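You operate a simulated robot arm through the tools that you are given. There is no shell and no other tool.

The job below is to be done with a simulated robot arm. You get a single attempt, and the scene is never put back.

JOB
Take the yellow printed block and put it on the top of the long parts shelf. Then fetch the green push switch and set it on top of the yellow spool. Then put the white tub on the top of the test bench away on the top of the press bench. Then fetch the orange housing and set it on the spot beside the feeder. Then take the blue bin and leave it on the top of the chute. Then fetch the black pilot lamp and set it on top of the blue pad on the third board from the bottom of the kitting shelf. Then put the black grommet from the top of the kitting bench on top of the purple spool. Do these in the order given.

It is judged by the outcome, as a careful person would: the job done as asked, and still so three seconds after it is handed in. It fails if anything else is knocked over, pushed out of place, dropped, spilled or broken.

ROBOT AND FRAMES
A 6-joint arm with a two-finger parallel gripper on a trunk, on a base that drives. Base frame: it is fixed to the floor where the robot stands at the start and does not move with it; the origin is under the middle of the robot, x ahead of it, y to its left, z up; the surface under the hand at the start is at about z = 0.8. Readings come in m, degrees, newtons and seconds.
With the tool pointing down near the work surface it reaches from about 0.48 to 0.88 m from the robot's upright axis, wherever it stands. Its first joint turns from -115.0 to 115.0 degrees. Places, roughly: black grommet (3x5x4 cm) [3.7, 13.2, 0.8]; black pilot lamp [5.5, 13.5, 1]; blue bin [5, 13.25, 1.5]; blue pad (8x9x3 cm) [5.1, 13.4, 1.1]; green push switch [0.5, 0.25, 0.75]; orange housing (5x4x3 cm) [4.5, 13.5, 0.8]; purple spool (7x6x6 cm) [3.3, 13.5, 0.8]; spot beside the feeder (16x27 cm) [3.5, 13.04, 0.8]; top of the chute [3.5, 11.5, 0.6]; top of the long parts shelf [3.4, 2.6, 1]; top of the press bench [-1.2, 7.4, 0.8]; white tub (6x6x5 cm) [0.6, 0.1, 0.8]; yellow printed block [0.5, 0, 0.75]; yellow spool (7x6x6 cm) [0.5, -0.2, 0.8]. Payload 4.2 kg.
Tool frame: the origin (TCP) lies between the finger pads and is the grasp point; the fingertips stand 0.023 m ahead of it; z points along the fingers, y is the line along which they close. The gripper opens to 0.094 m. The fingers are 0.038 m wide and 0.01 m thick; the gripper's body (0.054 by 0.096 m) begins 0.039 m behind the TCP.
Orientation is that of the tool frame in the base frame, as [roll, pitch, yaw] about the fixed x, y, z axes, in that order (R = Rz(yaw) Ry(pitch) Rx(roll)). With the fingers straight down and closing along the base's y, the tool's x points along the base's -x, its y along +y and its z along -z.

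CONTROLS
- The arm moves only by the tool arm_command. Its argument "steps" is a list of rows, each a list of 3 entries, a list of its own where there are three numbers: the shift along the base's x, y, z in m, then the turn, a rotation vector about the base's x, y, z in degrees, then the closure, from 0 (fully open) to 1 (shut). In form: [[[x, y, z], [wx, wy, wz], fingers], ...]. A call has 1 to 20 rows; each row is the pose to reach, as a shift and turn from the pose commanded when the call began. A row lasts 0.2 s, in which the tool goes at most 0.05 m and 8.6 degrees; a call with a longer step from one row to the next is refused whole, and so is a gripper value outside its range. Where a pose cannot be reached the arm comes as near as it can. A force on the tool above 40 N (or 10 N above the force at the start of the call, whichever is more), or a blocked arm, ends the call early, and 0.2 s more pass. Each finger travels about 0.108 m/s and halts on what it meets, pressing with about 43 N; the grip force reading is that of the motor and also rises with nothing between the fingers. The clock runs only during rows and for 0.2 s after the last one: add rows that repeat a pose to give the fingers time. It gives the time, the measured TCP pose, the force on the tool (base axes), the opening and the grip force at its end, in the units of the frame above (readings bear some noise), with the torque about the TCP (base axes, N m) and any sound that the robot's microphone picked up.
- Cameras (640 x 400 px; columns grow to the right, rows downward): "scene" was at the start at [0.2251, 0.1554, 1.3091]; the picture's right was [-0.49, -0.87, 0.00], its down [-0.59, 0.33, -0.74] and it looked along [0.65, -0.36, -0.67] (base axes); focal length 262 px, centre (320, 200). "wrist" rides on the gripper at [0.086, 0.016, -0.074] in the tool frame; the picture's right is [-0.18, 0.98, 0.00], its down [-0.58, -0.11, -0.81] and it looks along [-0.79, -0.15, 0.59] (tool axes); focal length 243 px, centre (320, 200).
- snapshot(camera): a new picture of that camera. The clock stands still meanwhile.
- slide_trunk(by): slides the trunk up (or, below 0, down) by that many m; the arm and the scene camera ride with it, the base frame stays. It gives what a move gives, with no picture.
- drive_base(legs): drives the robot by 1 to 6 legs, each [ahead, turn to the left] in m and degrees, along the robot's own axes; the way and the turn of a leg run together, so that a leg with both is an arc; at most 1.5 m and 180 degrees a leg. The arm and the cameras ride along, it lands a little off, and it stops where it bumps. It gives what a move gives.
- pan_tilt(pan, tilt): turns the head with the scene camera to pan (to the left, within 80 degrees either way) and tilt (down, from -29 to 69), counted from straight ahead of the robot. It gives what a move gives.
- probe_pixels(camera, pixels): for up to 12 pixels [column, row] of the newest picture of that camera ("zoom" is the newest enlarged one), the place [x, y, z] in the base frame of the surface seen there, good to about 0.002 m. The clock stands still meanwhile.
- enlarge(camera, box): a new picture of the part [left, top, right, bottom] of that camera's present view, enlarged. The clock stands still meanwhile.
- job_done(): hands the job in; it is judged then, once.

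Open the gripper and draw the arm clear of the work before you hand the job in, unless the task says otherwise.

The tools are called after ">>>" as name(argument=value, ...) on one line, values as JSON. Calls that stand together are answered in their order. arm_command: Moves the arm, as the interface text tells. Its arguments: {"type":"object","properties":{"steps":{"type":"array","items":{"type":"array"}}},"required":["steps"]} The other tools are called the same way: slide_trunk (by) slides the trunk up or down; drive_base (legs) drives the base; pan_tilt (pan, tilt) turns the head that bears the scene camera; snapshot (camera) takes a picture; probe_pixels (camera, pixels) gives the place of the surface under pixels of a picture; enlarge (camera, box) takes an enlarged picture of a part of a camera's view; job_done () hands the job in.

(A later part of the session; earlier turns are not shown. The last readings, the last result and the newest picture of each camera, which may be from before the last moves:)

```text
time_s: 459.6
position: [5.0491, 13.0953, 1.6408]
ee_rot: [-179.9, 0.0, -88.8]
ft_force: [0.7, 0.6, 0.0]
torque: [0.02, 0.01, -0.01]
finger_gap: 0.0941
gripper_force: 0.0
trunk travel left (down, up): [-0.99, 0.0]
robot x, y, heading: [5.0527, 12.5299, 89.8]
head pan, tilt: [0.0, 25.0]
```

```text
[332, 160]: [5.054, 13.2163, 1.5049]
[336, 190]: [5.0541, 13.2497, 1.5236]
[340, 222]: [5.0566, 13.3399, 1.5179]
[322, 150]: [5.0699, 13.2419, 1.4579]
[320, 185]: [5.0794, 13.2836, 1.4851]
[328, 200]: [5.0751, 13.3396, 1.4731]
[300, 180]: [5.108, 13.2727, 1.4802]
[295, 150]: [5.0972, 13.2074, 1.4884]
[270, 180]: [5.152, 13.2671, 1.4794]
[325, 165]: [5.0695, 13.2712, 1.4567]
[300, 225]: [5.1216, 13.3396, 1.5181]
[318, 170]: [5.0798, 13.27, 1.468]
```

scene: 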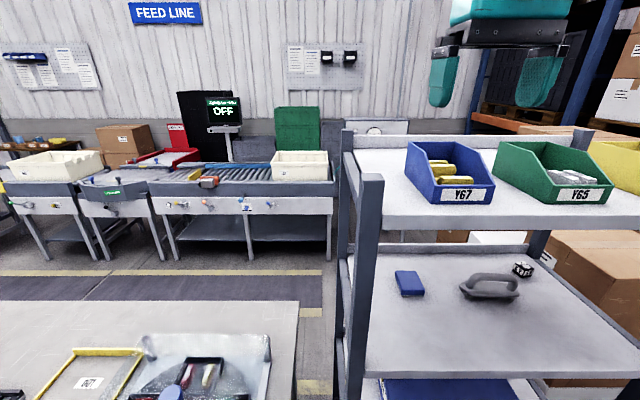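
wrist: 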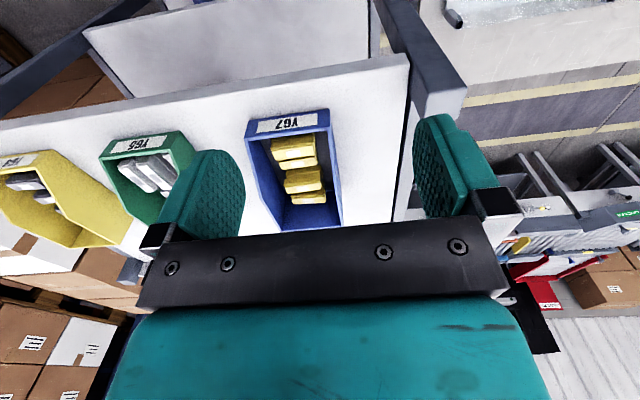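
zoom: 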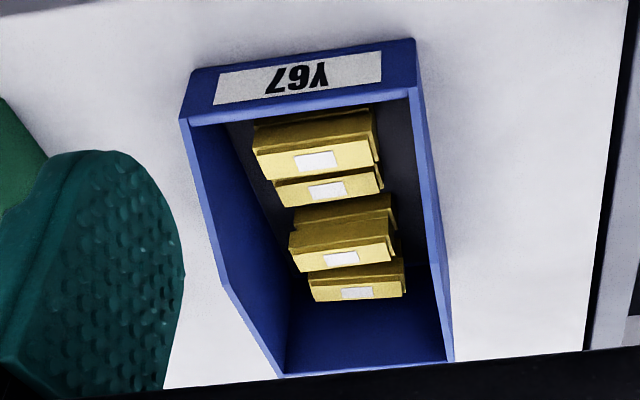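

The left wall runs x 5.051–5.057 with top z 1.524, and contents stay at x≥5.078, z≤1.488. I move above the wall at y≈13.272 with fingers narrowed to about 2.6 cm.

>>> arm_command(steps=[[[0.005, 0.045, 0], [0, 0, -1.2], 0.3], [[0.005, 0.09, 0], [0, 0, -1.2], 0.72], [[0.005, 0.135, 0], [0, 0, -1.2], 0.72], [[0.005, 0.1765, 0], [0, 0, -1.2], 0.72], [[0.005, 0.1765, -0.04], [0, 0, -1.2], 0.72], [[0.005, 0.1765, -0.08], [0, 0, -1.2], 0.72], [[0.005, 0.1765, -0.08], [0, 0, -1.2], 0.72], [[0.005, 0.1765, -0.08], [0, 0, -1.2], 0.72]])

>>> snapshot(camera="wrist")

>>> enlarge(camera="scene", box=[340, 40, 640, 240])

```text
time_s: 460.6
position: [5.0558, 13.2555, 1.6389]
ee_rot: [179.7, 1.1, -90.7]
ft_force: [-13.7, 6.8, -10.6]
torque: [0.6, -1.32, -1.43]
finger_gap: 0.0262
gripper_force: 0.0
out of reach, approached as far as the arm can: row 4
trunk travel left (down, up): [-0.99, 0.0]
robot x, y, heading: [5.0576, 12.5267, 89.8]
head pan, tilt: [0.0, 25.0]
stopped in row 4: the force on the tool passed its limit at 86 N (the readings are from after the stop); the commanded pose is now the measured one
```

```text
taken
```

wrist: 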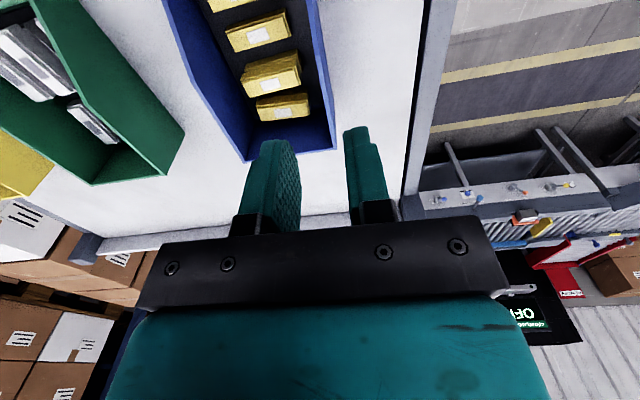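

```text
2.00 times, centred on (490, 140) of scene
```

zoom: 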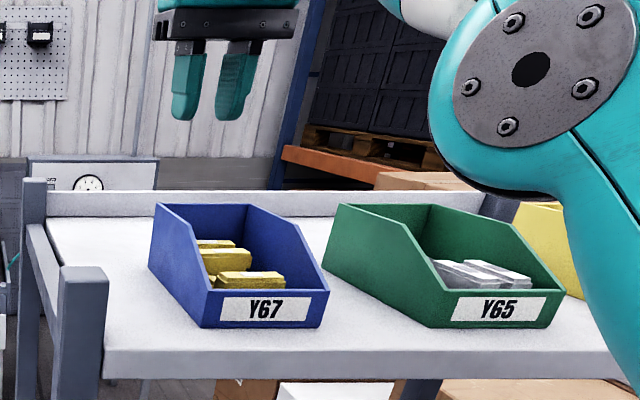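

The arm hit its reach limit here with a force spike. I back off 4 cm and look at where the elbow is.

>>> arm_command(steps=[[[0, -0.02, 0], [0, 0, 0], 0.72], [[0, -0.04, 0], [0, 0, 0], 0.72], [[0, -0.04, 0], [0, 0, 0], 0.72]])

>>> snapshot(camera="scene")

>>> pan_tilt(pan=-35, tilt=20)

>>> snapshot(camera="scene")

```text
time_s: 461.4
position: [5.0519, 13.2158, 1.6366]
ee_rot: [179.8, 0.7, -90.5]
ft_force: [0.2, -0.8, -0.2]
torque: [0.03, 0.03, 0.03]
finger_gap: 0.0263
gripper_force: 0.1
trunk travel left (down, up): [-0.99, 0.0]
robot x, y, heading: [5.0511, 12.5275, 90.1]
head pan, tilt: [0.0, 25.0]
```

```text
taken
```

scene: 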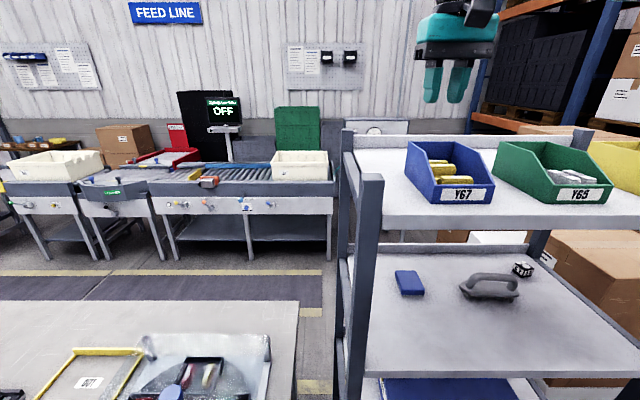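

```text
time_s: 462.4
position: [5.0532, 13.2184, 1.6361]
ee_rot: [179.8, 0.7, -90.4]
ft_force: [-0.6, -0.1, 0.4]
torque: [-0.01, 0.03, 0.03]
finger_gap: 0.0264
gripper_force: 0.0
trunk travel left (down, up): [-0.99, 0.0]
robot x, y, heading: [5.0526, 12.5268, 89.8]
head pan, tilt: [-35.0, 20.0]
```

```text
taken
```

scene: 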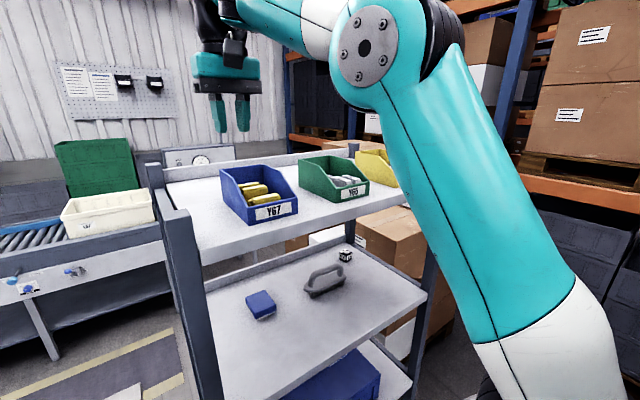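

Nothing was disturbed; the reach at this height is just short. I retract the hand and reposition the base closer, at about (5.25,12.68).

>>> arm_command(steps=[[[0, -0.04, 0], [0, 0, 0], 0.72], [[0, -0.08, 0], [0, 0, 0], 0.72], [[0, -0.12, 0.0], [0, 0, 0], 0.72], [[0, -0.12, 0.0], [0, 0, 0], 0.72]])

>>> drive_base(legs=[[-0.15, 0], [0, -45], [0.29, 0], [0, 45]])

>>> pan_tilt(pan=10, tilt=45)

>>> snapshot(camera="scene")

```text
time_s: 463.4
position: [5.0547, 13.0961, 1.6357]
ee_rot: [179.8, 0.7, -90.5]
ft_force: [-0.8, -0.4, 0.3]
torque: [0.0, 0.01, 0.0]
finger_gap: 0.0263
gripper_force: 0.1
trunk travel left (down, up): [-0.99, 0.0]
robot x, y, heading: [5.0525, 12.5248, 89.9]
head pan, tilt: [-35.0, 20.0]
```

```text
time_s: 470.5
position: [5.2625, 13.1496, 1.6359]
ee_rot: [179.7, 0.7, -90.7]
ft_force: [0.2, -0.1, 0.4]
torque: [-0.03, -0.02, -0.01]
finger_gap: 0.0265
gripper_force: 0.3
trunk travel left (down, up): [-0.99, 0.0]
robot x, y, heading: [5.2571, 12.5777, 89.8]
head pan, tilt: [-35.0, 20.0]
```

```text
time_s: 471.6
position: [5.2627, 13.1483, 1.6355]
ee_rot: [179.8, 0.7, -90.6]
ft_force: [0.6, -0.2, 0.0]
torque: [0.01, 0.03, 0.01]
finger_gap: 0.0264
gripper_force: 0.0
trunk travel left (down, up): [-0.99, 0.0]
robot x, y, heading: [5.2592, 12.5781, 90.0]
head pan, tilt: [10.0, 45.0]
```

```text
taken
```

scene: 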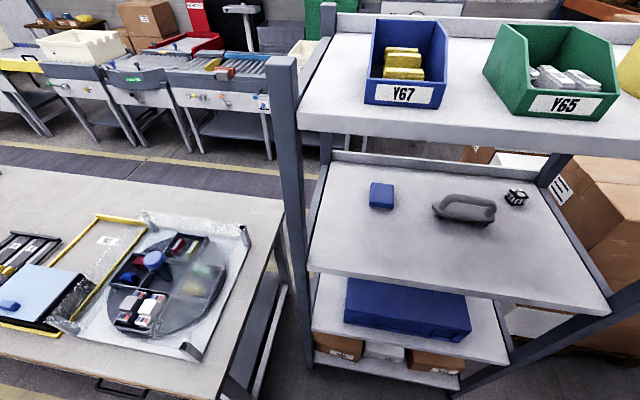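

I check the bench end and shelf front before moving 8 cm closer.

>>> probe_pixels(camera="scene", pixels=[[232, 380], [283, 205], [470, 375], [330, 360], [388, 105], [437, 108], [372, 60], [445, 50], [447, 25], [500, 110]])

```text
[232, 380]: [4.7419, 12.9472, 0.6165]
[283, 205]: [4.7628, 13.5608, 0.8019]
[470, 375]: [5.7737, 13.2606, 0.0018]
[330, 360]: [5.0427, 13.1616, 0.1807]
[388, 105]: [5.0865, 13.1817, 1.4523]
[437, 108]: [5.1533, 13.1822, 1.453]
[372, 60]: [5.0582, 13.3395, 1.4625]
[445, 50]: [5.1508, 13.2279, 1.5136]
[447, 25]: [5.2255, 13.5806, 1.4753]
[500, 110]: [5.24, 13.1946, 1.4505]
```

The bench ends at x≈4.76, so it's free. I drive forward 0.1 m and move the hand over the bin's left wall.

>>> drive_base(legs=[[0.1, 0]])

>>> arm_command(steps=[[[-0.045, 0, 0], [0, 0, 0], 0.72], [[-0.09, 0, 0], [0, 0, 0], 0.72], [[-0.135, 0.0, 0], [0, 0, 0.3], 0.72], [[-0.175, 0.0, 0], [0, 0, 0.6], 0.72], [[-0.2, 0.0, 0], [0, 0, 0.6], 0.72], [[-0.2, 0.0, 0], [0, 0, 0.6], 0.72]])

>>> snapshot(camera="wrist")

>>> snapshot(camera="scene")

```text
time_s: 472.8
position: [5.2631, 13.2509, 1.636]
ee_rot: [179.8, 0.8, -90.7]
ft_force: [-0.3, -0.4, 0.4]
torque: [0.02, 0.01, -0.01]
finger_gap: 0.0264
gripper_force: 0.1
trunk travel left (down, up): [-0.99, 0.0]
robot x, y, heading: [5.2584, 12.6788, 89.7]
head pan, tilt: [10.0, 45.0]
```

```text
time_s: 474.2
position: [5.0633, 13.251, 1.6372]
ee_rot: [179.8, 0.6, -90.1]
ft_force: [-0.4, 0.0, -0.3]
torque: [0.0, -0.05, 0.02]
finger_gap: 0.0263
gripper_force: 0.1
trunk travel left (down, up): [-0.99, 0.0]
robot x, y, heading: [5.2599, 12.6799, 89.8]
head pan, tilt: [10.0, 45.0]
```

```text
taken
```

wrist: 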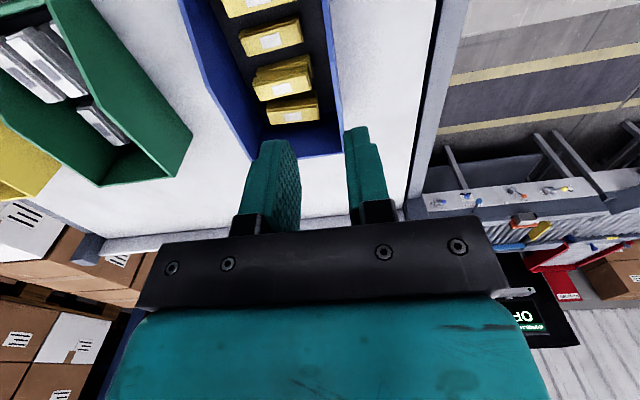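

```text
taken
```

scene: 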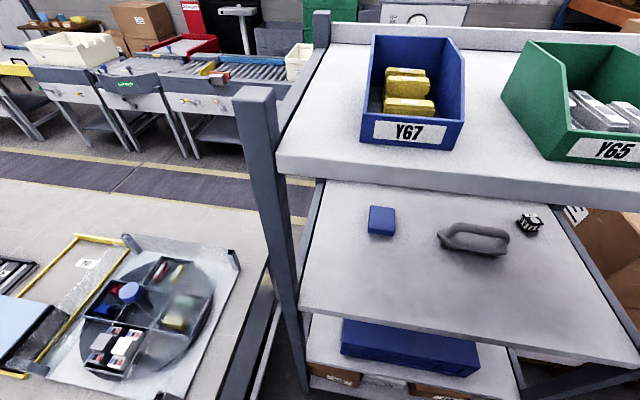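

I fine-align (dx −0.009, dy +0.021) and lower to z≈1.56, tips still above the wall.

>>> arm_command(steps=[[[-0.0093, 0.021, 0], [0, -0.6, 0], 0.72], [[-0.0093, 0.021, -0.04], [0, -0.6, 0], 0.72], [[-0.0093, 0.021, -0.077], [0, -0.6, 0], 0.72], [[-0.0093, 0.021, -0.077], [0, -0.6, 0], 0.72], [[-0.0093, 0.021, -0.077], [0, -0.6, 0], 0.72]])

>>> snapshot(camera="wrist")

>>> enlarge(camera="scene", box=[300, 0, 500, 170])

```text
time_s: 475.4
position: [5.0531, 13.2729, 1.5592]
ee_rot: [-179.6, 0.7, -90.0]
ft_force: [0.3, 0.4, 0.0]
torque: [-0.03, 0.01, -0.01]
finger_gap: 0.0264
gripper_force: 0.1
trunk travel left (down, up): [-0.99, 0.0]
robot x, y, heading: [5.2641, 12.682, 89.7]
head pan, tilt: [10.0, 45.0]
```

```text
taken
```

wrist: 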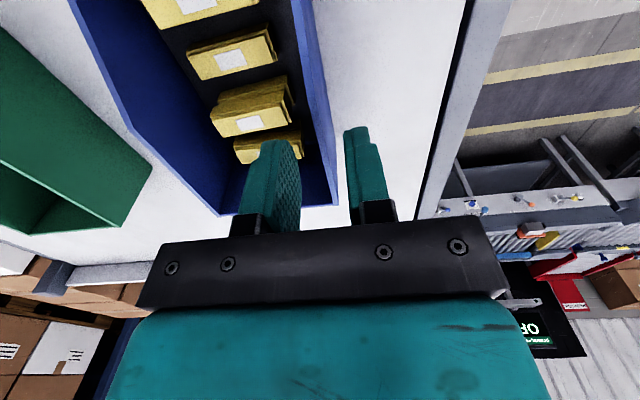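

```text
2.35 times, centred on (400, 85) of scene
```

zoom: 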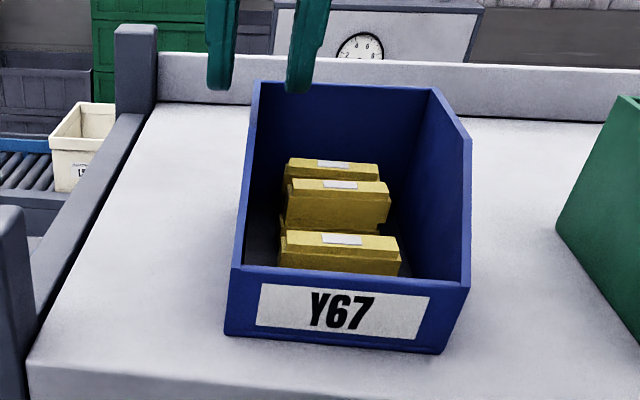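

Fingers straddle the wall at 5.054. I descend 4.6 cm and close on the wall.

>>> arm_command(steps=[[[0.001, 0, -0.02], [0, 0, 0], 0.72], [[0.001, 0, -0.035], [0, 0, 0], 0.72], [[0.001, 0, -0.046], [0, 0, 0], 0.72], [[0.001, 0, -0.046], [0, 0, 0], 0.72]])

>>> enlarge(camera="scene", box=[300, 0, 500, 170])

```text
time_s: 476.4
position: [5.0369, 13.2726, 1.5215]
ee_rot: [179.7, -1.4, -90.2]
ft_force: [0.6, 0.3, -0.1]
torque: [-0.05, -0.03, 0.02]
finger_gap: 0.0264
gripper_force: 0.1
out of reach, approached as far as the arm can: row 3, 4
trunk travel left (down, up): [-0.99, 0.0]
robot x, y, heading: [5.2548, 12.6784, 89.7]
head pan, tilt: [10.0, 45.0]
```

```text
2.35 times, centred on (400, 85) of scene
```

zoom: 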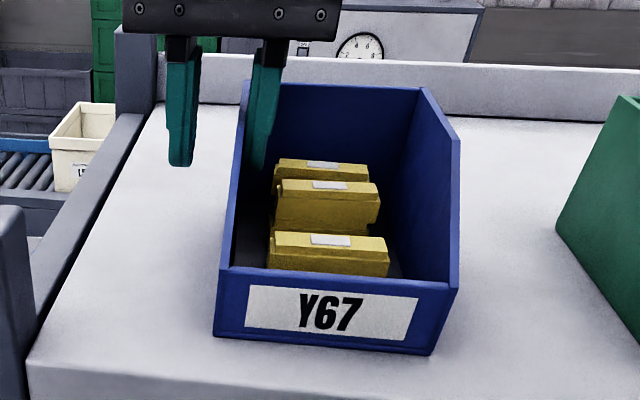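

The arm reports a limit here and shifted slightly, nudging the bin ~1 cm. I look at the arm's posture before going further.

>>> pan_tilt(pan=-30, tilt=15)

>>> snapshot(camera="scene")

>>> snapshot(camera="wrist")

```text
time_s: 477.4
position: [5.0369, 13.272, 1.5213]
ee_rot: [179.8, -1.5, -90.1]
ft_force: [-0.4, -0.7, -0.1]
torque: [0.02, -0.01, 0.01]
finger_gap: 0.0262
gripper_force: 0.0
trunk travel left (down, up): [-0.99, 0.0]
robot x, y, heading: [5.2574, 12.6834, 89.7]
head pan, tilt: [-30.0, 15.0]
```

```text
taken
```

scene: 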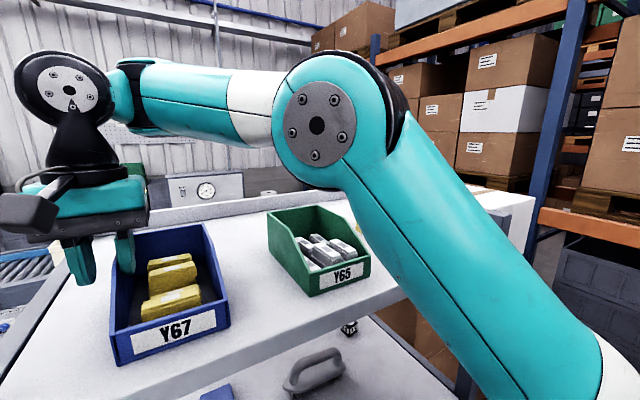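

```text
taken
```

wrist: 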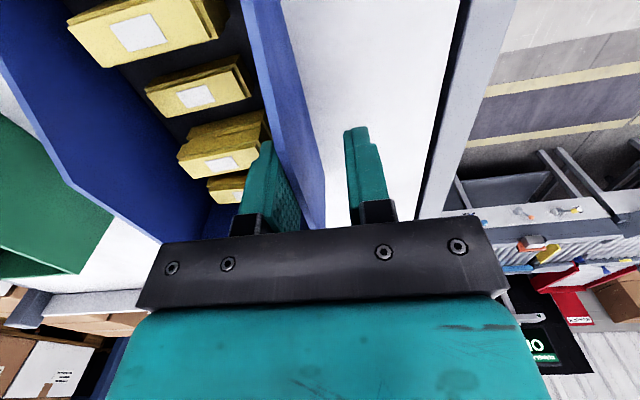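

The elbow swings over the shelf on the right. I probe the arm's surface and the green bin to judge clearances.

>>> probe_pixels(camera="scene", pixels=[[317, 125], [400, 200], [470, 300], [330, 185], [560, 380], [250, 110], [150, 90], [75, 90], [320, 215], [300, 230], [500, 200], [360, 220]])

```text
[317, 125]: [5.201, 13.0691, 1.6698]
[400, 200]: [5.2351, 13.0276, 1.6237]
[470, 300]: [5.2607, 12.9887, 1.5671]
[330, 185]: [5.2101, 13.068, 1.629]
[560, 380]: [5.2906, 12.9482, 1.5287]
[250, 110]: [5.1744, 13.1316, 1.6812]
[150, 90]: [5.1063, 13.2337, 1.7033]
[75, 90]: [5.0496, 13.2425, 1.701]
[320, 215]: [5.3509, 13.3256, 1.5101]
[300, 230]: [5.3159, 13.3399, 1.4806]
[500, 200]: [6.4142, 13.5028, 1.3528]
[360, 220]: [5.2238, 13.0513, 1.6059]
```

The limit seems tied to this arm posture, while higher hand positions are fine; I'll use the trunk for the vertical move instead. First I lift the hand straight up 0.1 m and re-measure the bin.

>>> arm_command(steps=[[[0, 0, 0.02], [0, 0, 0], 0.72], [[0, 0, 0.05], [0, 0, 0], 0.72], [[0, 0, 0.09], [0, 0, 0], 0.72], [[0, 0, 0.115], [0, 0, 0], 0.72], [[0, 0, 0.115], [0, 0, 0], 0.72]])

>>> snapshot(camera="wrist")

>>> pan_tilt(pan=10, tilt=42)

>>> enlarge(camera="scene", box=[300, 0, 500, 170])

```text
time_s: 478.6
position: [5.0529, 13.2711, 1.6275]
ee_rot: [-179.6, 0.7, -90.1]
ft_force: [-0.4, -1.0, 0.1]
torque: [0.01, 0.01, -0.03]
finger_gap: 0.0262
gripper_force: 0.1
trunk travel left (down, up): [-0.99, 0.0]
robot x, y, heading: [5.2602, 12.6823, 89.9]
head pan, tilt: [-30.0, 15.0]
```

```text
taken
```

wrist: 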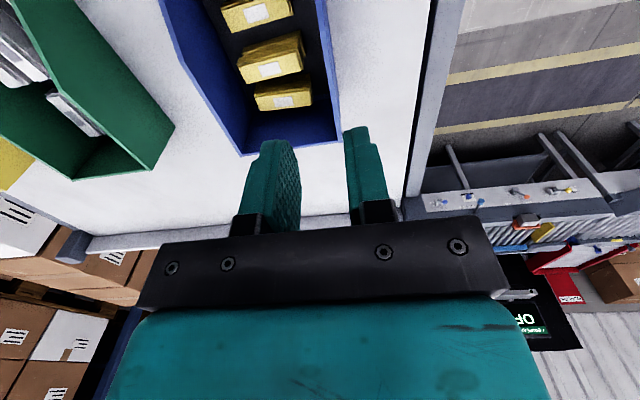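

```text
time_s: 479.7
position: [5.0526, 13.2729, 1.6274]
ee_rot: [-179.7, 0.8, -90.2]
ft_force: [0.8, 0.0, 0.5]
torque: [0.02, 0.02, 0.03]
finger_gap: 0.0266
gripper_force: 0.1
trunk travel left (down, up): [-0.99, 0.0]
robot x, y, heading: [5.2606, 12.6822, 89.5]
head pan, tilt: [10.0, 42.0]
```

```text
2.35 times, centred on (400, 85) of scene
```

zoom: 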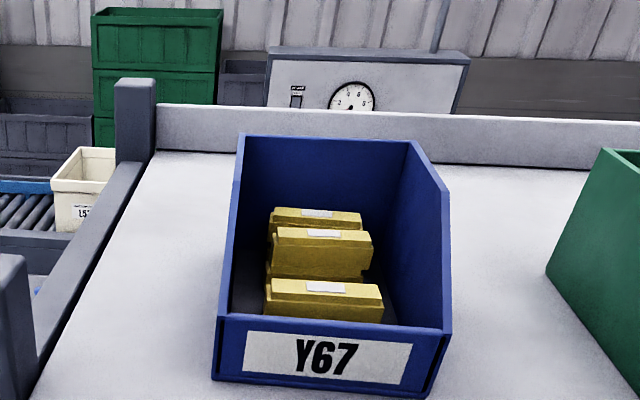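

I re-probe the bin's left wall top and back wall in the zoom.

>>> probe_pixels(camera="zoom", pixels=[[240, 145], [237, 165], [234, 190], [228, 255], [222, 310], [330, 137], [408, 143], [447, 320], [225, 320], [245, 200], [275, 215]])

>>> probe_pixels(camera="wrist", pixels=[[332, 90], [336, 110], [338, 130], [330, 70], [325, 30], [318, 100]])

```text
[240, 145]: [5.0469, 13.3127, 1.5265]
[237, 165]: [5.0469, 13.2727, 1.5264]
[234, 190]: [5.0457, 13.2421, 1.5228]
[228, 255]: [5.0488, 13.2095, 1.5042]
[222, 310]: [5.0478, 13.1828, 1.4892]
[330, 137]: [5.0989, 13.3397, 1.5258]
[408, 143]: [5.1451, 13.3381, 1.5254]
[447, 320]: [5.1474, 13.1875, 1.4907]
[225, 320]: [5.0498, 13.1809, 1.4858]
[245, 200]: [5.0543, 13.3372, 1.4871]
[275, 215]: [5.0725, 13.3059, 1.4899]
```

```text
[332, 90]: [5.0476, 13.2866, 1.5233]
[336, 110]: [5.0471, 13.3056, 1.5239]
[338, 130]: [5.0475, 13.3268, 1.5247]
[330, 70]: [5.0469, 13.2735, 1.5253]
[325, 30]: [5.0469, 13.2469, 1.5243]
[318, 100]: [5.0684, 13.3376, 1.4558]
```

The wall is now at x≈5.047. I shift the hand −0.006 in x, lower the trunk 0.07 m and check alignment.

>>> arm_command(steps=[[[-0.006, 0, 0], [0, 0, 0], 0.72], [[-0.006, 0, 0], [0, 0, 0], 0.72], [[-0.006, 0, 0], [0, 0, 0], 0.72]])

>>> slide_trunk(by=-0.07)

>>> snapshot(camera="wrist")

>>> enlarge(camera="scene", box=[300, 0, 500, 170])

```text
time_s: 480.5
position: [5.0486, 13.2711, 1.6276]
ee_rot: [-179.6, 0.7, -90.0]
ft_force: [0.2, 0.0, 0.5]
torque: [-0.01, 0.01, 0.03]
finger_gap: 0.0263
gripper_force: 0.1
trunk travel left (down, up): [-0.99, 0.0]
robot x, y, heading: [5.2594, 12.6785, 90.0]
head pan, tilt: [10.0, 42.0]
```

```text
time_s: 481.6
position: [5.0481, 13.2716, 1.5581]
ee_rot: [-179.6, 0.7, -90.1]
ft_force: [-0.3, -0.7, -0.4]
torque: [-0.01, -0.02, 0.01]
finger_gap: 0.026
gripper_force: 0.0
trunk travel left (down, up): [-0.92, 0.07]
robot x, y, heading: [5.26, 12.6825, 89.8]
head pan, tilt: [10.0, 42.0]
```

```text
taken
```

wrist: 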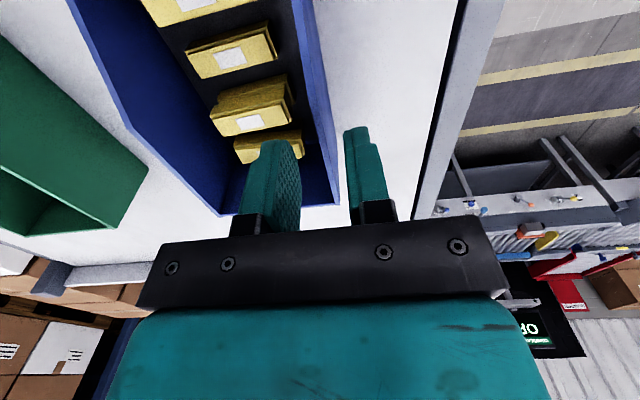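

```text
2.35 times, centred on (400, 85) of scene
```

zoom: 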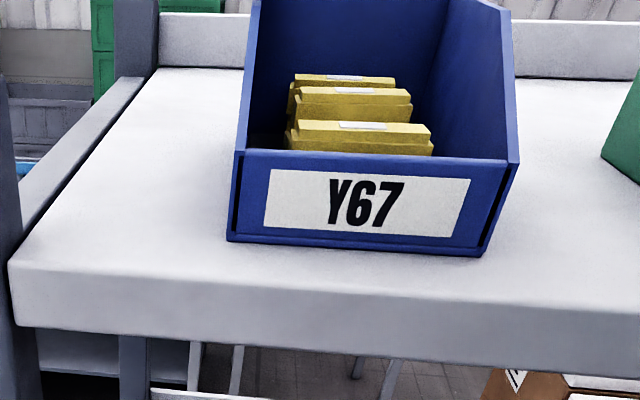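

The wall lies between the fingers. I lower the trunk another 4.5 cm.

>>> slide_trunk(by=-0.045)

>>> snapshot(camera="wrist")

```text
time_s: 482.5
position: [5.0475, 13.2716, 1.5127]
ee_rot: [-179.5, 0.7, -90.1]
ft_force: [-0.4, -0.6, -0.4]
torque: [0.01, -0.01, 0.01]
finger_gap: 0.0266
gripper_force: 0.1
trunk travel left (down, up): [-0.875, 0.115]
robot x, y, heading: [5.2597, 12.6806, 89.7]
head pan, tilt: [10.0, 42.0]
```

```text
taken
```

wrist: 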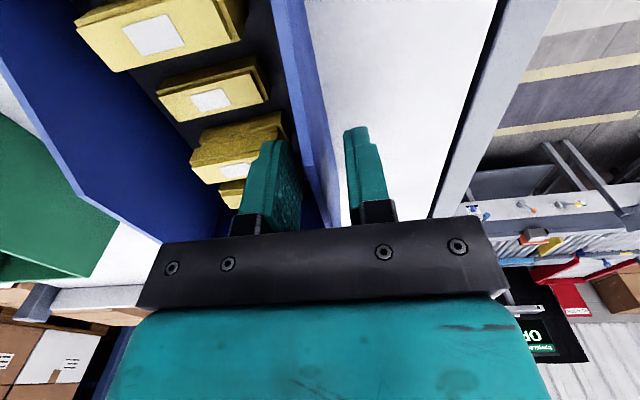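

Well placed around the wall. I close the fingers on it.

>>> arm_command(steps=[[[0, 0, 0], [0, 0, 0], 0.85], [[0, 0, 0], [0, 0, 0], 1], [[0, 0, 0], [0, 0, 0], 1], [[0, 0, 0], [0, 0, 0], 1]])

>>> slide_trunk(by=0.02)

>>> enlarge(camera="scene", box=[300, 0, 500, 170])

```text
time_s: 483.5
position: [5.0485, 13.2724, 1.5126]
ee_rot: [-179.7, 0.7, -90.1]
ft_force: [-0.5, 0.5, 1.3]
torque: [-0.16, 0.15, 0.01]
finger_gap: 0.0038
gripper_force: 43.1
trunk travel left (down, up): [-0.875, 0.115]
robot x, y, heading: [5.2631, 12.6814, 89.9]
head pan, tilt: [10.0, 42.0]
```

```text
time_s: 484.1
position: [5.0482, 13.2714, 1.5326]
ee_rot: [-179.7, 0.6, -90.1]
ft_force: [0.3, 0.1, -1.9]
torque: [0.05, 0.06, 0.0]
finger_gap: 0.0038
gripper_force: 43.1
trunk travel left (down, up): [-0.895, 0.095]
robot x, y, heading: [5.2584, 12.6811, 90.0]
head pan, tilt: [10.0, 42.0]
```

```text
2.35 times, centred on (400, 85) of scene
```

zoom: 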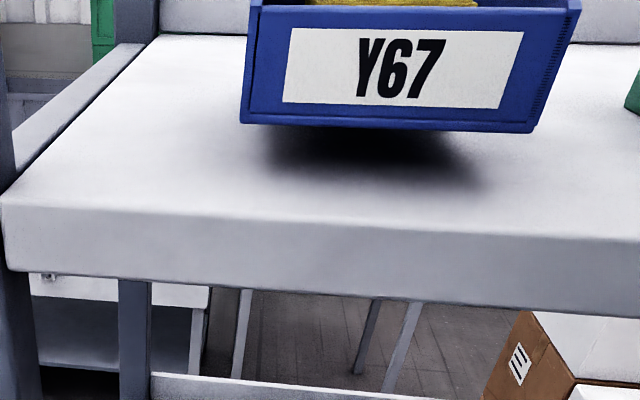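

The bin is lifted level (about 0.2 kg). I raise the trunk the rest and back the robot straight away from the shelf.

>>> slide_trunk(by=0.09)

>>> drive_base(legs=[[-0.3, 0]])

>>> pan_tilt(pan=10, tilt=20)

>>> snapshot(camera="scene")

>>> snapshot(camera="wrist")

```text
time_s: 485.4
position: [5.0481, 13.2729, 1.6224]
ee_rot: [-179.6, 0.7, -90.1]
ft_force: [1.2, 0.5, -2.1]
torque: [0.0, 0.14, 0.0]
finger_gap: 0.0038
gripper_force: 43.0
trunk travel left (down, up): [-0.985, 0.005]
robot x, y, heading: [5.2581, 12.6821, 89.5]
head pan, tilt: [10.0, 42.0]
```

```text
time_s: 487.4
position: [5.0461, 12.9705, 1.6218]
ee_rot: [-179.7, 0.7, -90.1]
ft_force: [-0.1, -0.2, -2.1]
torque: [-0.01, 0.1, -0.01]
finger_gap: 0.0036
gripper_force: 43.6
trunk travel left (down, up): [-0.985, 0.005]
robot x, y, heading: [5.2591, 12.3807, 89.8]
head pan, tilt: [10.0, 42.0]
```

```text
time_s: 488.3
position: [5.0458, 12.9708, 1.6235]
ee_rot: [-179.5, 0.7, -90.0]
ft_force: [0.1, -0.4, -3.0]
torque: [0.0, 0.09, 0.01]
finger_gap: 0.0035
gripper_force: 43.2
trunk travel left (down, up): [-0.985, 0.005]
robot x, y, heading: [5.2584, 12.3798, 89.9]
head pan, tilt: [10.0, 20.0]
```

```text
taken
```

scene: 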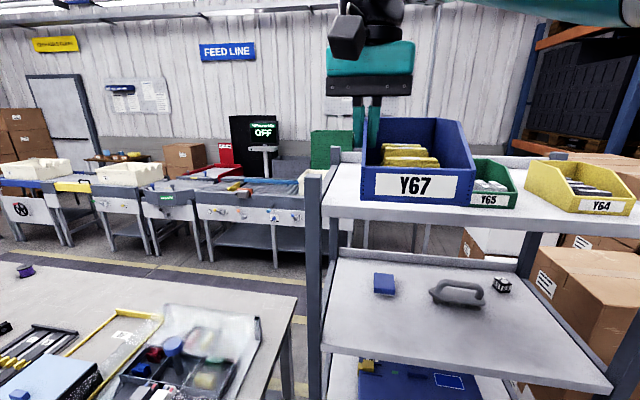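

```text
taken
```

wrist: 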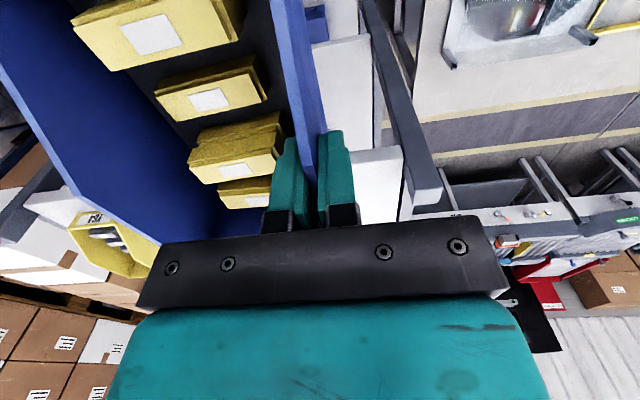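

Other bins are undisturbed. I drive west along the lane and turn to face the chute.

>>> drive_base(legs=[[0, 90], [1.5, 0], [0.25, 0], [0, 90]])

>>> pan_tilt(pan=0, tilt=50)

>>> snapshot(camera="scene")

```text
time_s: 504.8
position: [3.7138, 11.8316, 1.6223]
ee_rot: [-179.6, 0.6, 89.8]
ft_force: [0.2, -0.7, -2.0]
torque: [0.0, -0.08, 0.0]
finger_gap: 0.0038
gripper_force: 42.5
trunk travel left (down, up): [-0.985, 0.005]
robot x, y, heading: [3.5005, 12.4237, -90.3]
head pan, tilt: [10.0, 20.0]
```

```text
time_s: 505.7
position: [3.7128, 11.8316, 1.6229]
ee_rot: [-179.7, 0.8, 89.9]
ft_force: [0.1, -0.7, -1.4]
torque: [-0.02, -0.1, 0.01]
finger_gap: 0.0037
gripper_force: 43.4
trunk travel left (down, up): [-0.985, 0.005]
robot x, y, heading: [3.5027, 12.4213, -90.3]
head pan, tilt: [0.0, 50.0]
```

```text
taken
```

scene: 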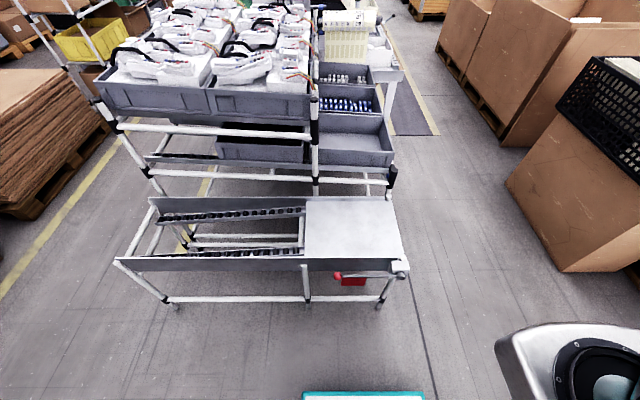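

The chute plate is at (350,230). I bring the hand in front of the robot (dx −0.125) and lower the arm 0.46 m over free floor.

>>> arm_command(steps=[[[-0.042, 0, 0], [0, 0, 0], 1], [[-0.084, 0, 0], [0, 0, 0], 1], [[-0.125, 0, 0], [0, 0, 0], 1], [[-0.125, 0, -0.042], [0, 0, 0], 1], [[-0.125, 0, -0.084], [0, 0, 0], 1], [[-0.125, 0, -0.126], [0, 0, 0], 1], [[-0.125, 0, -0.168], [0, 0, 0], 1], [[-0.125, 0, -0.21], [0, 0, 0], 1], [[-0.125, 0, -0.252], [0, 0, 0], 1], [[-0.125, 0, -0.294], [0, 0, 0], 1], [[-0.125, 0, -0.336], [0, 0, 0], 1], [[-0.125, 0, -0.378], [0, 0, 0], 1], [[-0.125, 0, -0.42], [0, 0, 0], 1], [[-0.125, 0, -0.46], [0, 0, 0], 1], [[-0.125, 0, -0.46], [0, 0, 0], 1]])

>>> snapshot(camera="scene")

```text
time_s: 508.9
position: [3.6721, 11.6604, 1.2798]
ee_rot: [-179.5, 0.8, 89.9]
ft_force: [-0.4, 0.4, -1.3]
torque: [-0.08, -0.12, -0.02]
finger_gap: 0.0033
gripper_force: 43.0
out of reach, approached as far as the arm can: row 4, 5, 6, 7, 8, 9, 10, 11, 12, 13, 14, 15
trunk travel left (down, up): [-0.985, 0.005]
robot x, y, heading: [3.5015, 12.4224, -90.5]
head pan, tilt: [0.0, 50.0]
```

```text
taken
```

scene: 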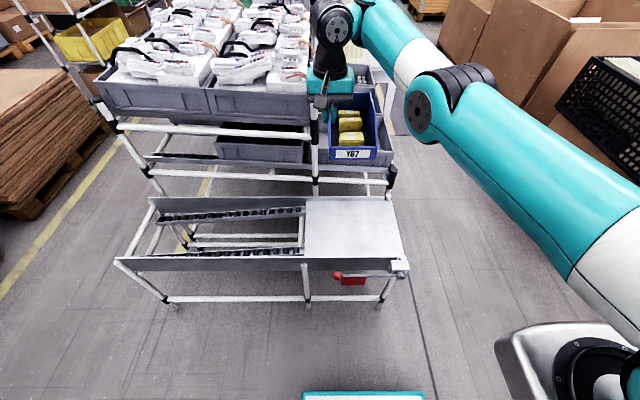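

The low-close pose was out of reach and the arm drifted outward, still holding the bin level. I command a farther-out pose (y −0.13) at that height, which is in normal reach.

>>> arm_command(steps=[[[0, -0.03, 0], [0, 0, 0], 1], [[0, -0.06, 0], [0, 0, 0], 1], [[0, -0.09, 0], [0, 0, 0], 1], [[0, -0.12, 0], [0, 0, 0], 1], [[0, -0.12, 0], [0, 0, 0], 1], [[0, -0.12, 0], [0, 0, 0], 1]])

>>> snapshot(camera="scene")

```text
time_s: 510.3
position: [3.663, 11.5887, 1.278]
ee_rot: [-179.6, 0.7, 89.8]
ft_force: [-1.0, 1.0, -1.5]
torque: [-0.03, -0.09, -0.04]
finger_gap: 0.0034
gripper_force: 43.1
out of reach, approached as far as the arm can: row 3, 4, 5, 6
trunk travel left (down, up): [-0.985, 0.005]
robot x, y, heading: [3.5039, 12.4235, -90.2]
head pan, tilt: [0.0, 50.0]
```

```text
taken
```

scene: 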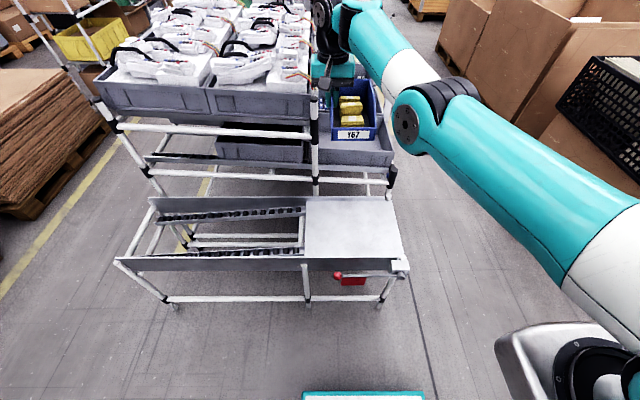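

The arm seems stuck in an odd posture. I probe its links to understand the configuration.

>>> probe_pixels(camera="scene", pixels=[[405, 122], [450, 110], [385, 60], [365, 25], [325, 15], [500, 190], [570, 240], [590, 390], [620, 250], [355, 125], [350, 135], [340, 70]])

>>> snapshot(camera="wrist")

```text
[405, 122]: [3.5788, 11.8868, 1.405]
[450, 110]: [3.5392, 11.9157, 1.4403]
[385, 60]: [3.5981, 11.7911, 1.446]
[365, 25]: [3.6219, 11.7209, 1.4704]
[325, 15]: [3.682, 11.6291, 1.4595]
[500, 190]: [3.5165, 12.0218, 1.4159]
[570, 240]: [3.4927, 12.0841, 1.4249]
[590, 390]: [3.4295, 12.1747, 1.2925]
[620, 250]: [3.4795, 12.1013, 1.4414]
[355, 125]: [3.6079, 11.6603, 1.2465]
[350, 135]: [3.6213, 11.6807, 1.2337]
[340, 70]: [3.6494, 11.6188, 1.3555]
```

```text
taken
```

wrist: 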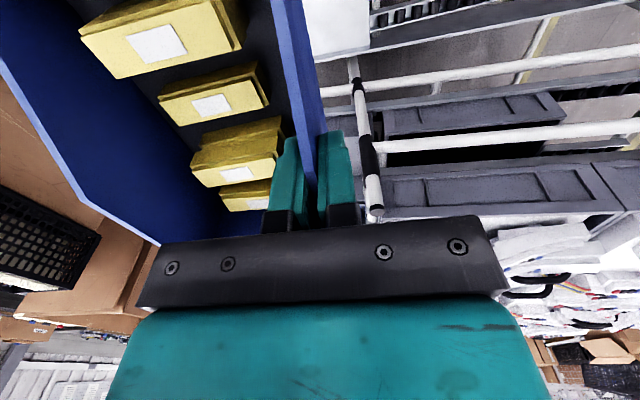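

The arm is nearly straight at z≈1.43 and can't fold from here, but the base and trunk can do this placement. I rotate the base 5.5° right and go 6 cm forward so that the bin sits over the plate.

>>> drive_base(legs=[[0, -5.5], [0.06, 0]])

>>> snapshot(camera="scene")

>>> probe_pixels(camera="scene", pixels=[[350, 135], [336, 90], [375, 100], [335, 130], [372, 133], [380, 150], [360, 130]])

```text
time_s: 511.8
position: [3.5759, 11.518, 1.2777]
ee_rot: [-179.6, 0.6, 84.2]
ft_force: [-0.2, -0.3, -1.4]
torque: [-0.05, -0.1, 0.02]
finger_gap: 0.0037
gripper_force: 42.8
trunk travel left (down, up): [-0.985, 0.005]
robot x, y, heading: [3.4937, 12.3618, -96.0]
head pan, tilt: [0.0, 50.0]
```

```text
taken
```

scene: 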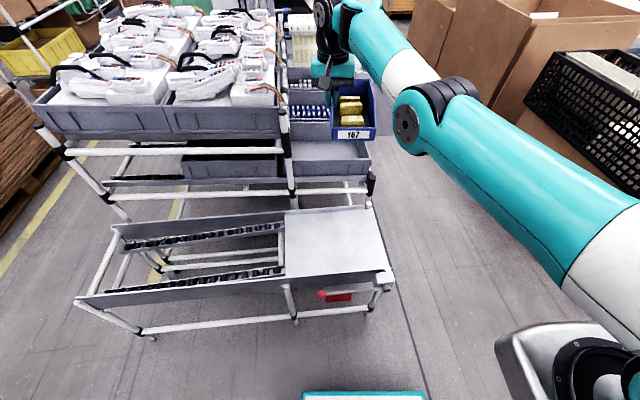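

```text
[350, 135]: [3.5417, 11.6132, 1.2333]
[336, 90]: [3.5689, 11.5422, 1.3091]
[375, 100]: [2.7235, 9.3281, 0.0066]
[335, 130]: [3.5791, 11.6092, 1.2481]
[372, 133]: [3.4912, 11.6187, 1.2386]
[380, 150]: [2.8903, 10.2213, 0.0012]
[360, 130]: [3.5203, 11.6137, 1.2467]
```

The bin hovers over the plate. I probe the cart's nearest rails/trays to be sure the hand and arm clear them when lowered.

>>> probe_pixels(camera="scene", pixels=[[288, 110], [292, 200], [330, 186], [371, 185], [330, 155], [250, 110], [371, 155], [340, 212], [285, 213], [392, 275], [286, 275], [380, 290]])

```text
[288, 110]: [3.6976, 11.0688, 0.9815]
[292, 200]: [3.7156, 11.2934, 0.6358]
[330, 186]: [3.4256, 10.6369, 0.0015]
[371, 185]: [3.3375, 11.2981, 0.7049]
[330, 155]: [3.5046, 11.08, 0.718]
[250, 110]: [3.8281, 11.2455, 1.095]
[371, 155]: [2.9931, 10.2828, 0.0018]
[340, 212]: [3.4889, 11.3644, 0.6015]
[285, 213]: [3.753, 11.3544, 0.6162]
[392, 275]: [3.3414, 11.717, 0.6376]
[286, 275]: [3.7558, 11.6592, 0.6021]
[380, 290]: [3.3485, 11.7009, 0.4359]
```

Clearances are fine (nearest rail y≈11.295). I lower the trunk 0.55 m and check.

>>> slide_trunk(by=-0.55)

>>> snapshot(camera="scene")

>>> snapshot(camera="wrist")

```text
refused: -0.55 is not a number from -0.4 to 0.4
```

```text
taken
```

scene: 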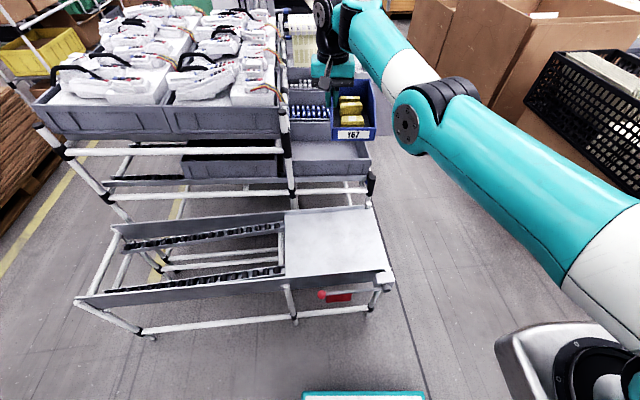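

```text
taken
```

wrist: 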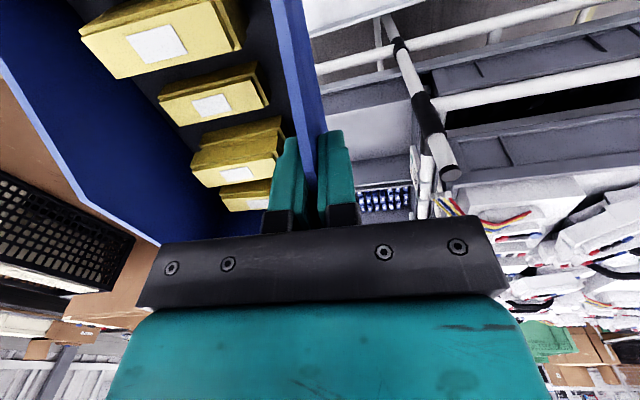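

The slide step is limited to 0.4 m, so I go down 0.35 then 0.2.

>>> slide_trunk(by=-0.35)

>>> snapshot(camera="scene")

>>> slide_trunk(by=-0.2)

>>> snapshot(camera="scene")

>>> snapshot(camera="wrist")

```text
time_s: 515.2
position: [3.5758, 11.5173, 0.9272]
ee_rot: [-179.6, 0.7, 84.2]
ft_force: [0.8, -0.1, -2.2]
torque: [-0.01, -0.11, 0.0]
finger_gap: 0.0038
gripper_force: 43.1
trunk travel left (down, up): [-0.635, 0.355]
robot x, y, heading: [3.4965, 12.3648, -95.7]
head pan, tilt: [0.0, 50.0]
```

```text
taken
```

scene: 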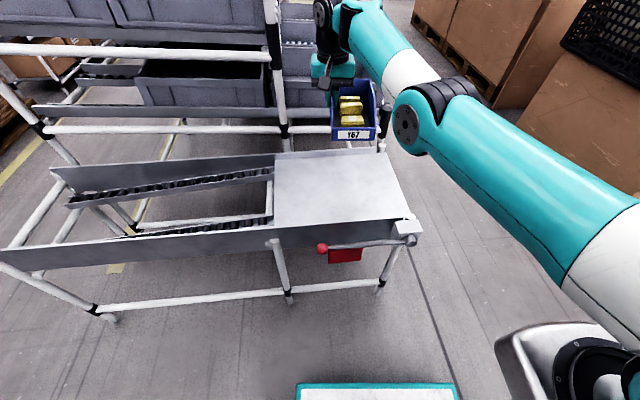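

```text
time_s: 517.4
position: [3.5753, 11.5171, 0.7281]
ee_rot: [-179.6, 0.7, 84.3]
ft_force: [0.2, -0.1, -2.5]
torque: [-0.02, -0.08, -0.02]
finger_gap: 0.0036
gripper_force: 43.1
trunk travel left (down, up): [-0.435, 0.555]
robot x, y, heading: [3.4952, 12.3607, -96.0]
head pan, tilt: [0.0, 50.0]
```

```text
taken
```

scene: 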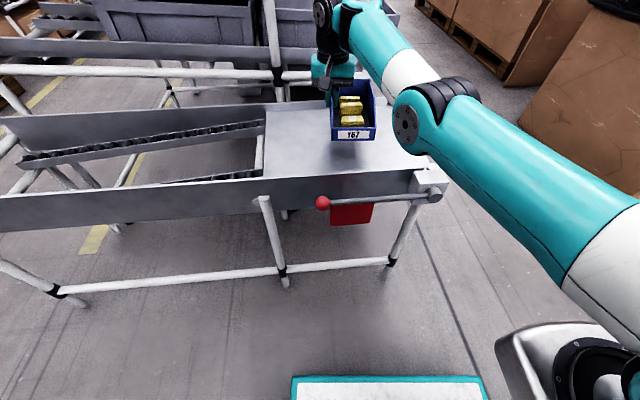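

```text
taken
```

wrist: 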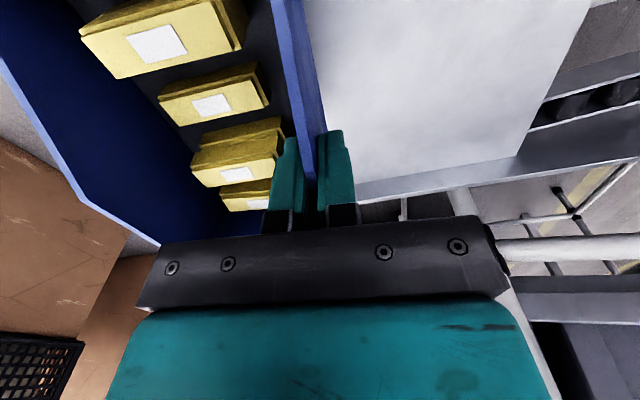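

The bin bottom is about 6.5 cm above the plate and well inside it. I lower 6 cm more.

>>> slide_trunk(by=-0.06)

>>> enlarge(camera="scene", box=[280, 60, 460, 200])

```text
time_s: 518.4
position: [3.5772, 11.5169, 0.6683]
ee_rot: [-179.6, 0.7, 84.2]
ft_force: [1.0, -1.2, -1.9]
torque: [-0.03, -0.09, -0.02]
finger_gap: 0.0038
gripper_force: 43.2
trunk travel left (down, up): [-0.375, 0.615]
robot x, y, heading: [3.4971, 12.3655, -95.7]
head pan, tilt: [0.0, 50.0]
```

```text
2.86 times, centred on (370, 130) of scene
```

zoom: 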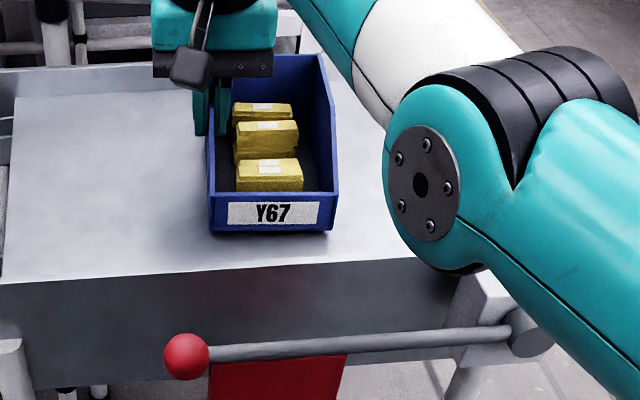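

A few mm remain. I lower 4 mm then 2 mm, watching force.

>>> slide_trunk(by=-0.004)

>>> slide_trunk(by=-0.002)

```text
time_s: 519.0
position: [3.5757, 11.517, 0.665]
ee_rot: [-179.6, 0.7, 84.1]
ft_force: [0.0, -1.0, -1.7]
torque: [0.01, -0.1, 0.02]
finger_gap: 0.0037
gripper_force: 43.0
trunk travel left (down, up): [-0.371, 0.619]
robot x, y, heading: [3.4964, 12.3629, -95.8]
head pan, tilt: [0.0, 50.0]
```

```text
time_s: 519.5
position: [3.5767, 11.5183, 0.6629]
ee_rot: [-179.7, 0.8, 84.2]
ft_force: [-0.2, 0.7, 6.0]
torque: [0.69, -0.18, 0.02]
finger_gap: 0.0037
gripper_force: 43.0
trunk travel left (down, up): [-0.369, 0.621]
robot x, y, heading: [3.4931, 12.3652, -95.7]
head pan, tilt: [0.0, 50.0]
```

Contact at 6 N: the bin stands on the plate. I open the fingers to about 2.6 cm without moving.

>>> arm_command(steps=[[[0, 0, 0], [0, 0, 0], 0.8], [[0, 0, 0], [0, 0, 0], 0.76]])

>>> enlarge(camera="scene", box=[280, 60, 460, 200])

>>> snapshot(camera="wrist")

```text
time_s: 520.1
position: [3.5768, 11.518, 0.662]
ee_rot: [-179.6, 0.7, 84.2]
ft_force: [0.7, 0.2, 0.3]
torque: [0.02, -0.02, -0.01]
finger_gap: 0.0225
gripper_force: 0.0
trunk travel left (down, up): [-0.369, 0.621]
robot x, y, heading: [3.4954, 12.3643, -96.2]
head pan, tilt: [0.0, 50.0]
```

```text
2.86 times, centred on (370, 130) of scene
```

zoom: 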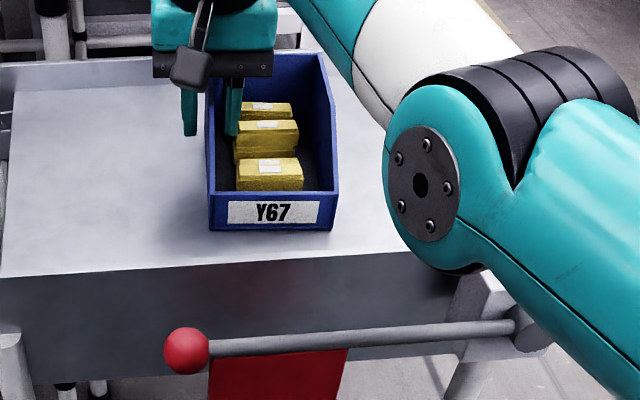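

```text
taken
```

wrist: 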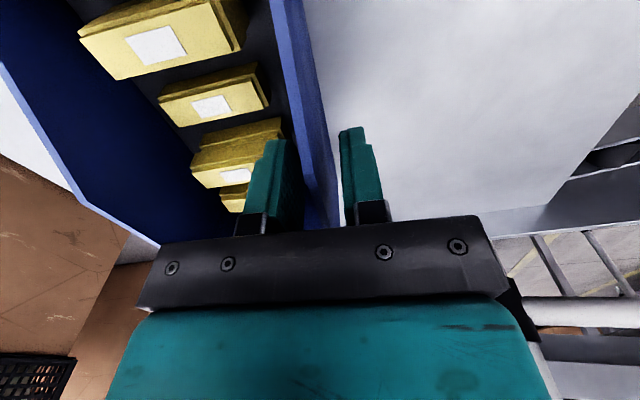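

The bin stands on the plate, fingers free of the wall. I raise the trunk straight up 0.4 m.

>>> slide_trunk(by=0.06)

>>> enlarge(camera="scene", box=[280, 60, 460, 240])

>>> slide_trunk(by=0.4)

>>> snapshot(camera="scene")

```text
time_s: 521.1
position: [3.5748, 11.5179, 0.7209]
ee_rot: [-179.7, 0.7, 84.2]
ft_force: [0.6, 0.6, 0.0]
torque: [-0.02, 0.01, 0.0]
finger_gap: 0.0226
gripper_force: 0.1
trunk travel left (down, up): [-0.429, 0.561]
robot x, y, heading: [3.4935, 12.3628, -96.0]
head pan, tilt: [0.0, 50.0]
```

```text
2.22 times, centred on (370, 150) of scene
```

zoom: 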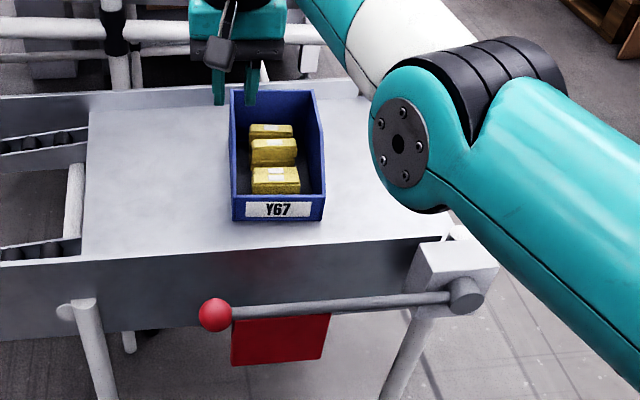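

```text
time_s: 524.9
position: [3.5765, 11.5178, 1.1212]
ee_rot: [-179.6, 0.7, 84.2]
ft_force: [0.7, -0.2, 0.3]
torque: [0.01, -0.01, 0.0]
finger_gap: 0.0226
gripper_force: 0.1
trunk travel left (down, up): [-0.829, 0.161]
robot x, y, heading: [3.4954, 12.3603, -96.2]
head pan, tilt: [0.0, 50.0]
```

```text
taken
```

scene: 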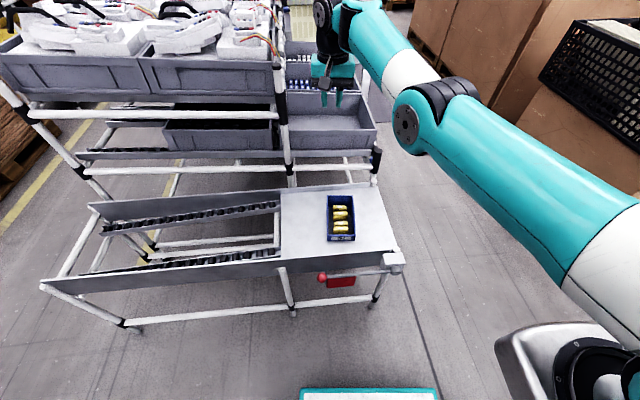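

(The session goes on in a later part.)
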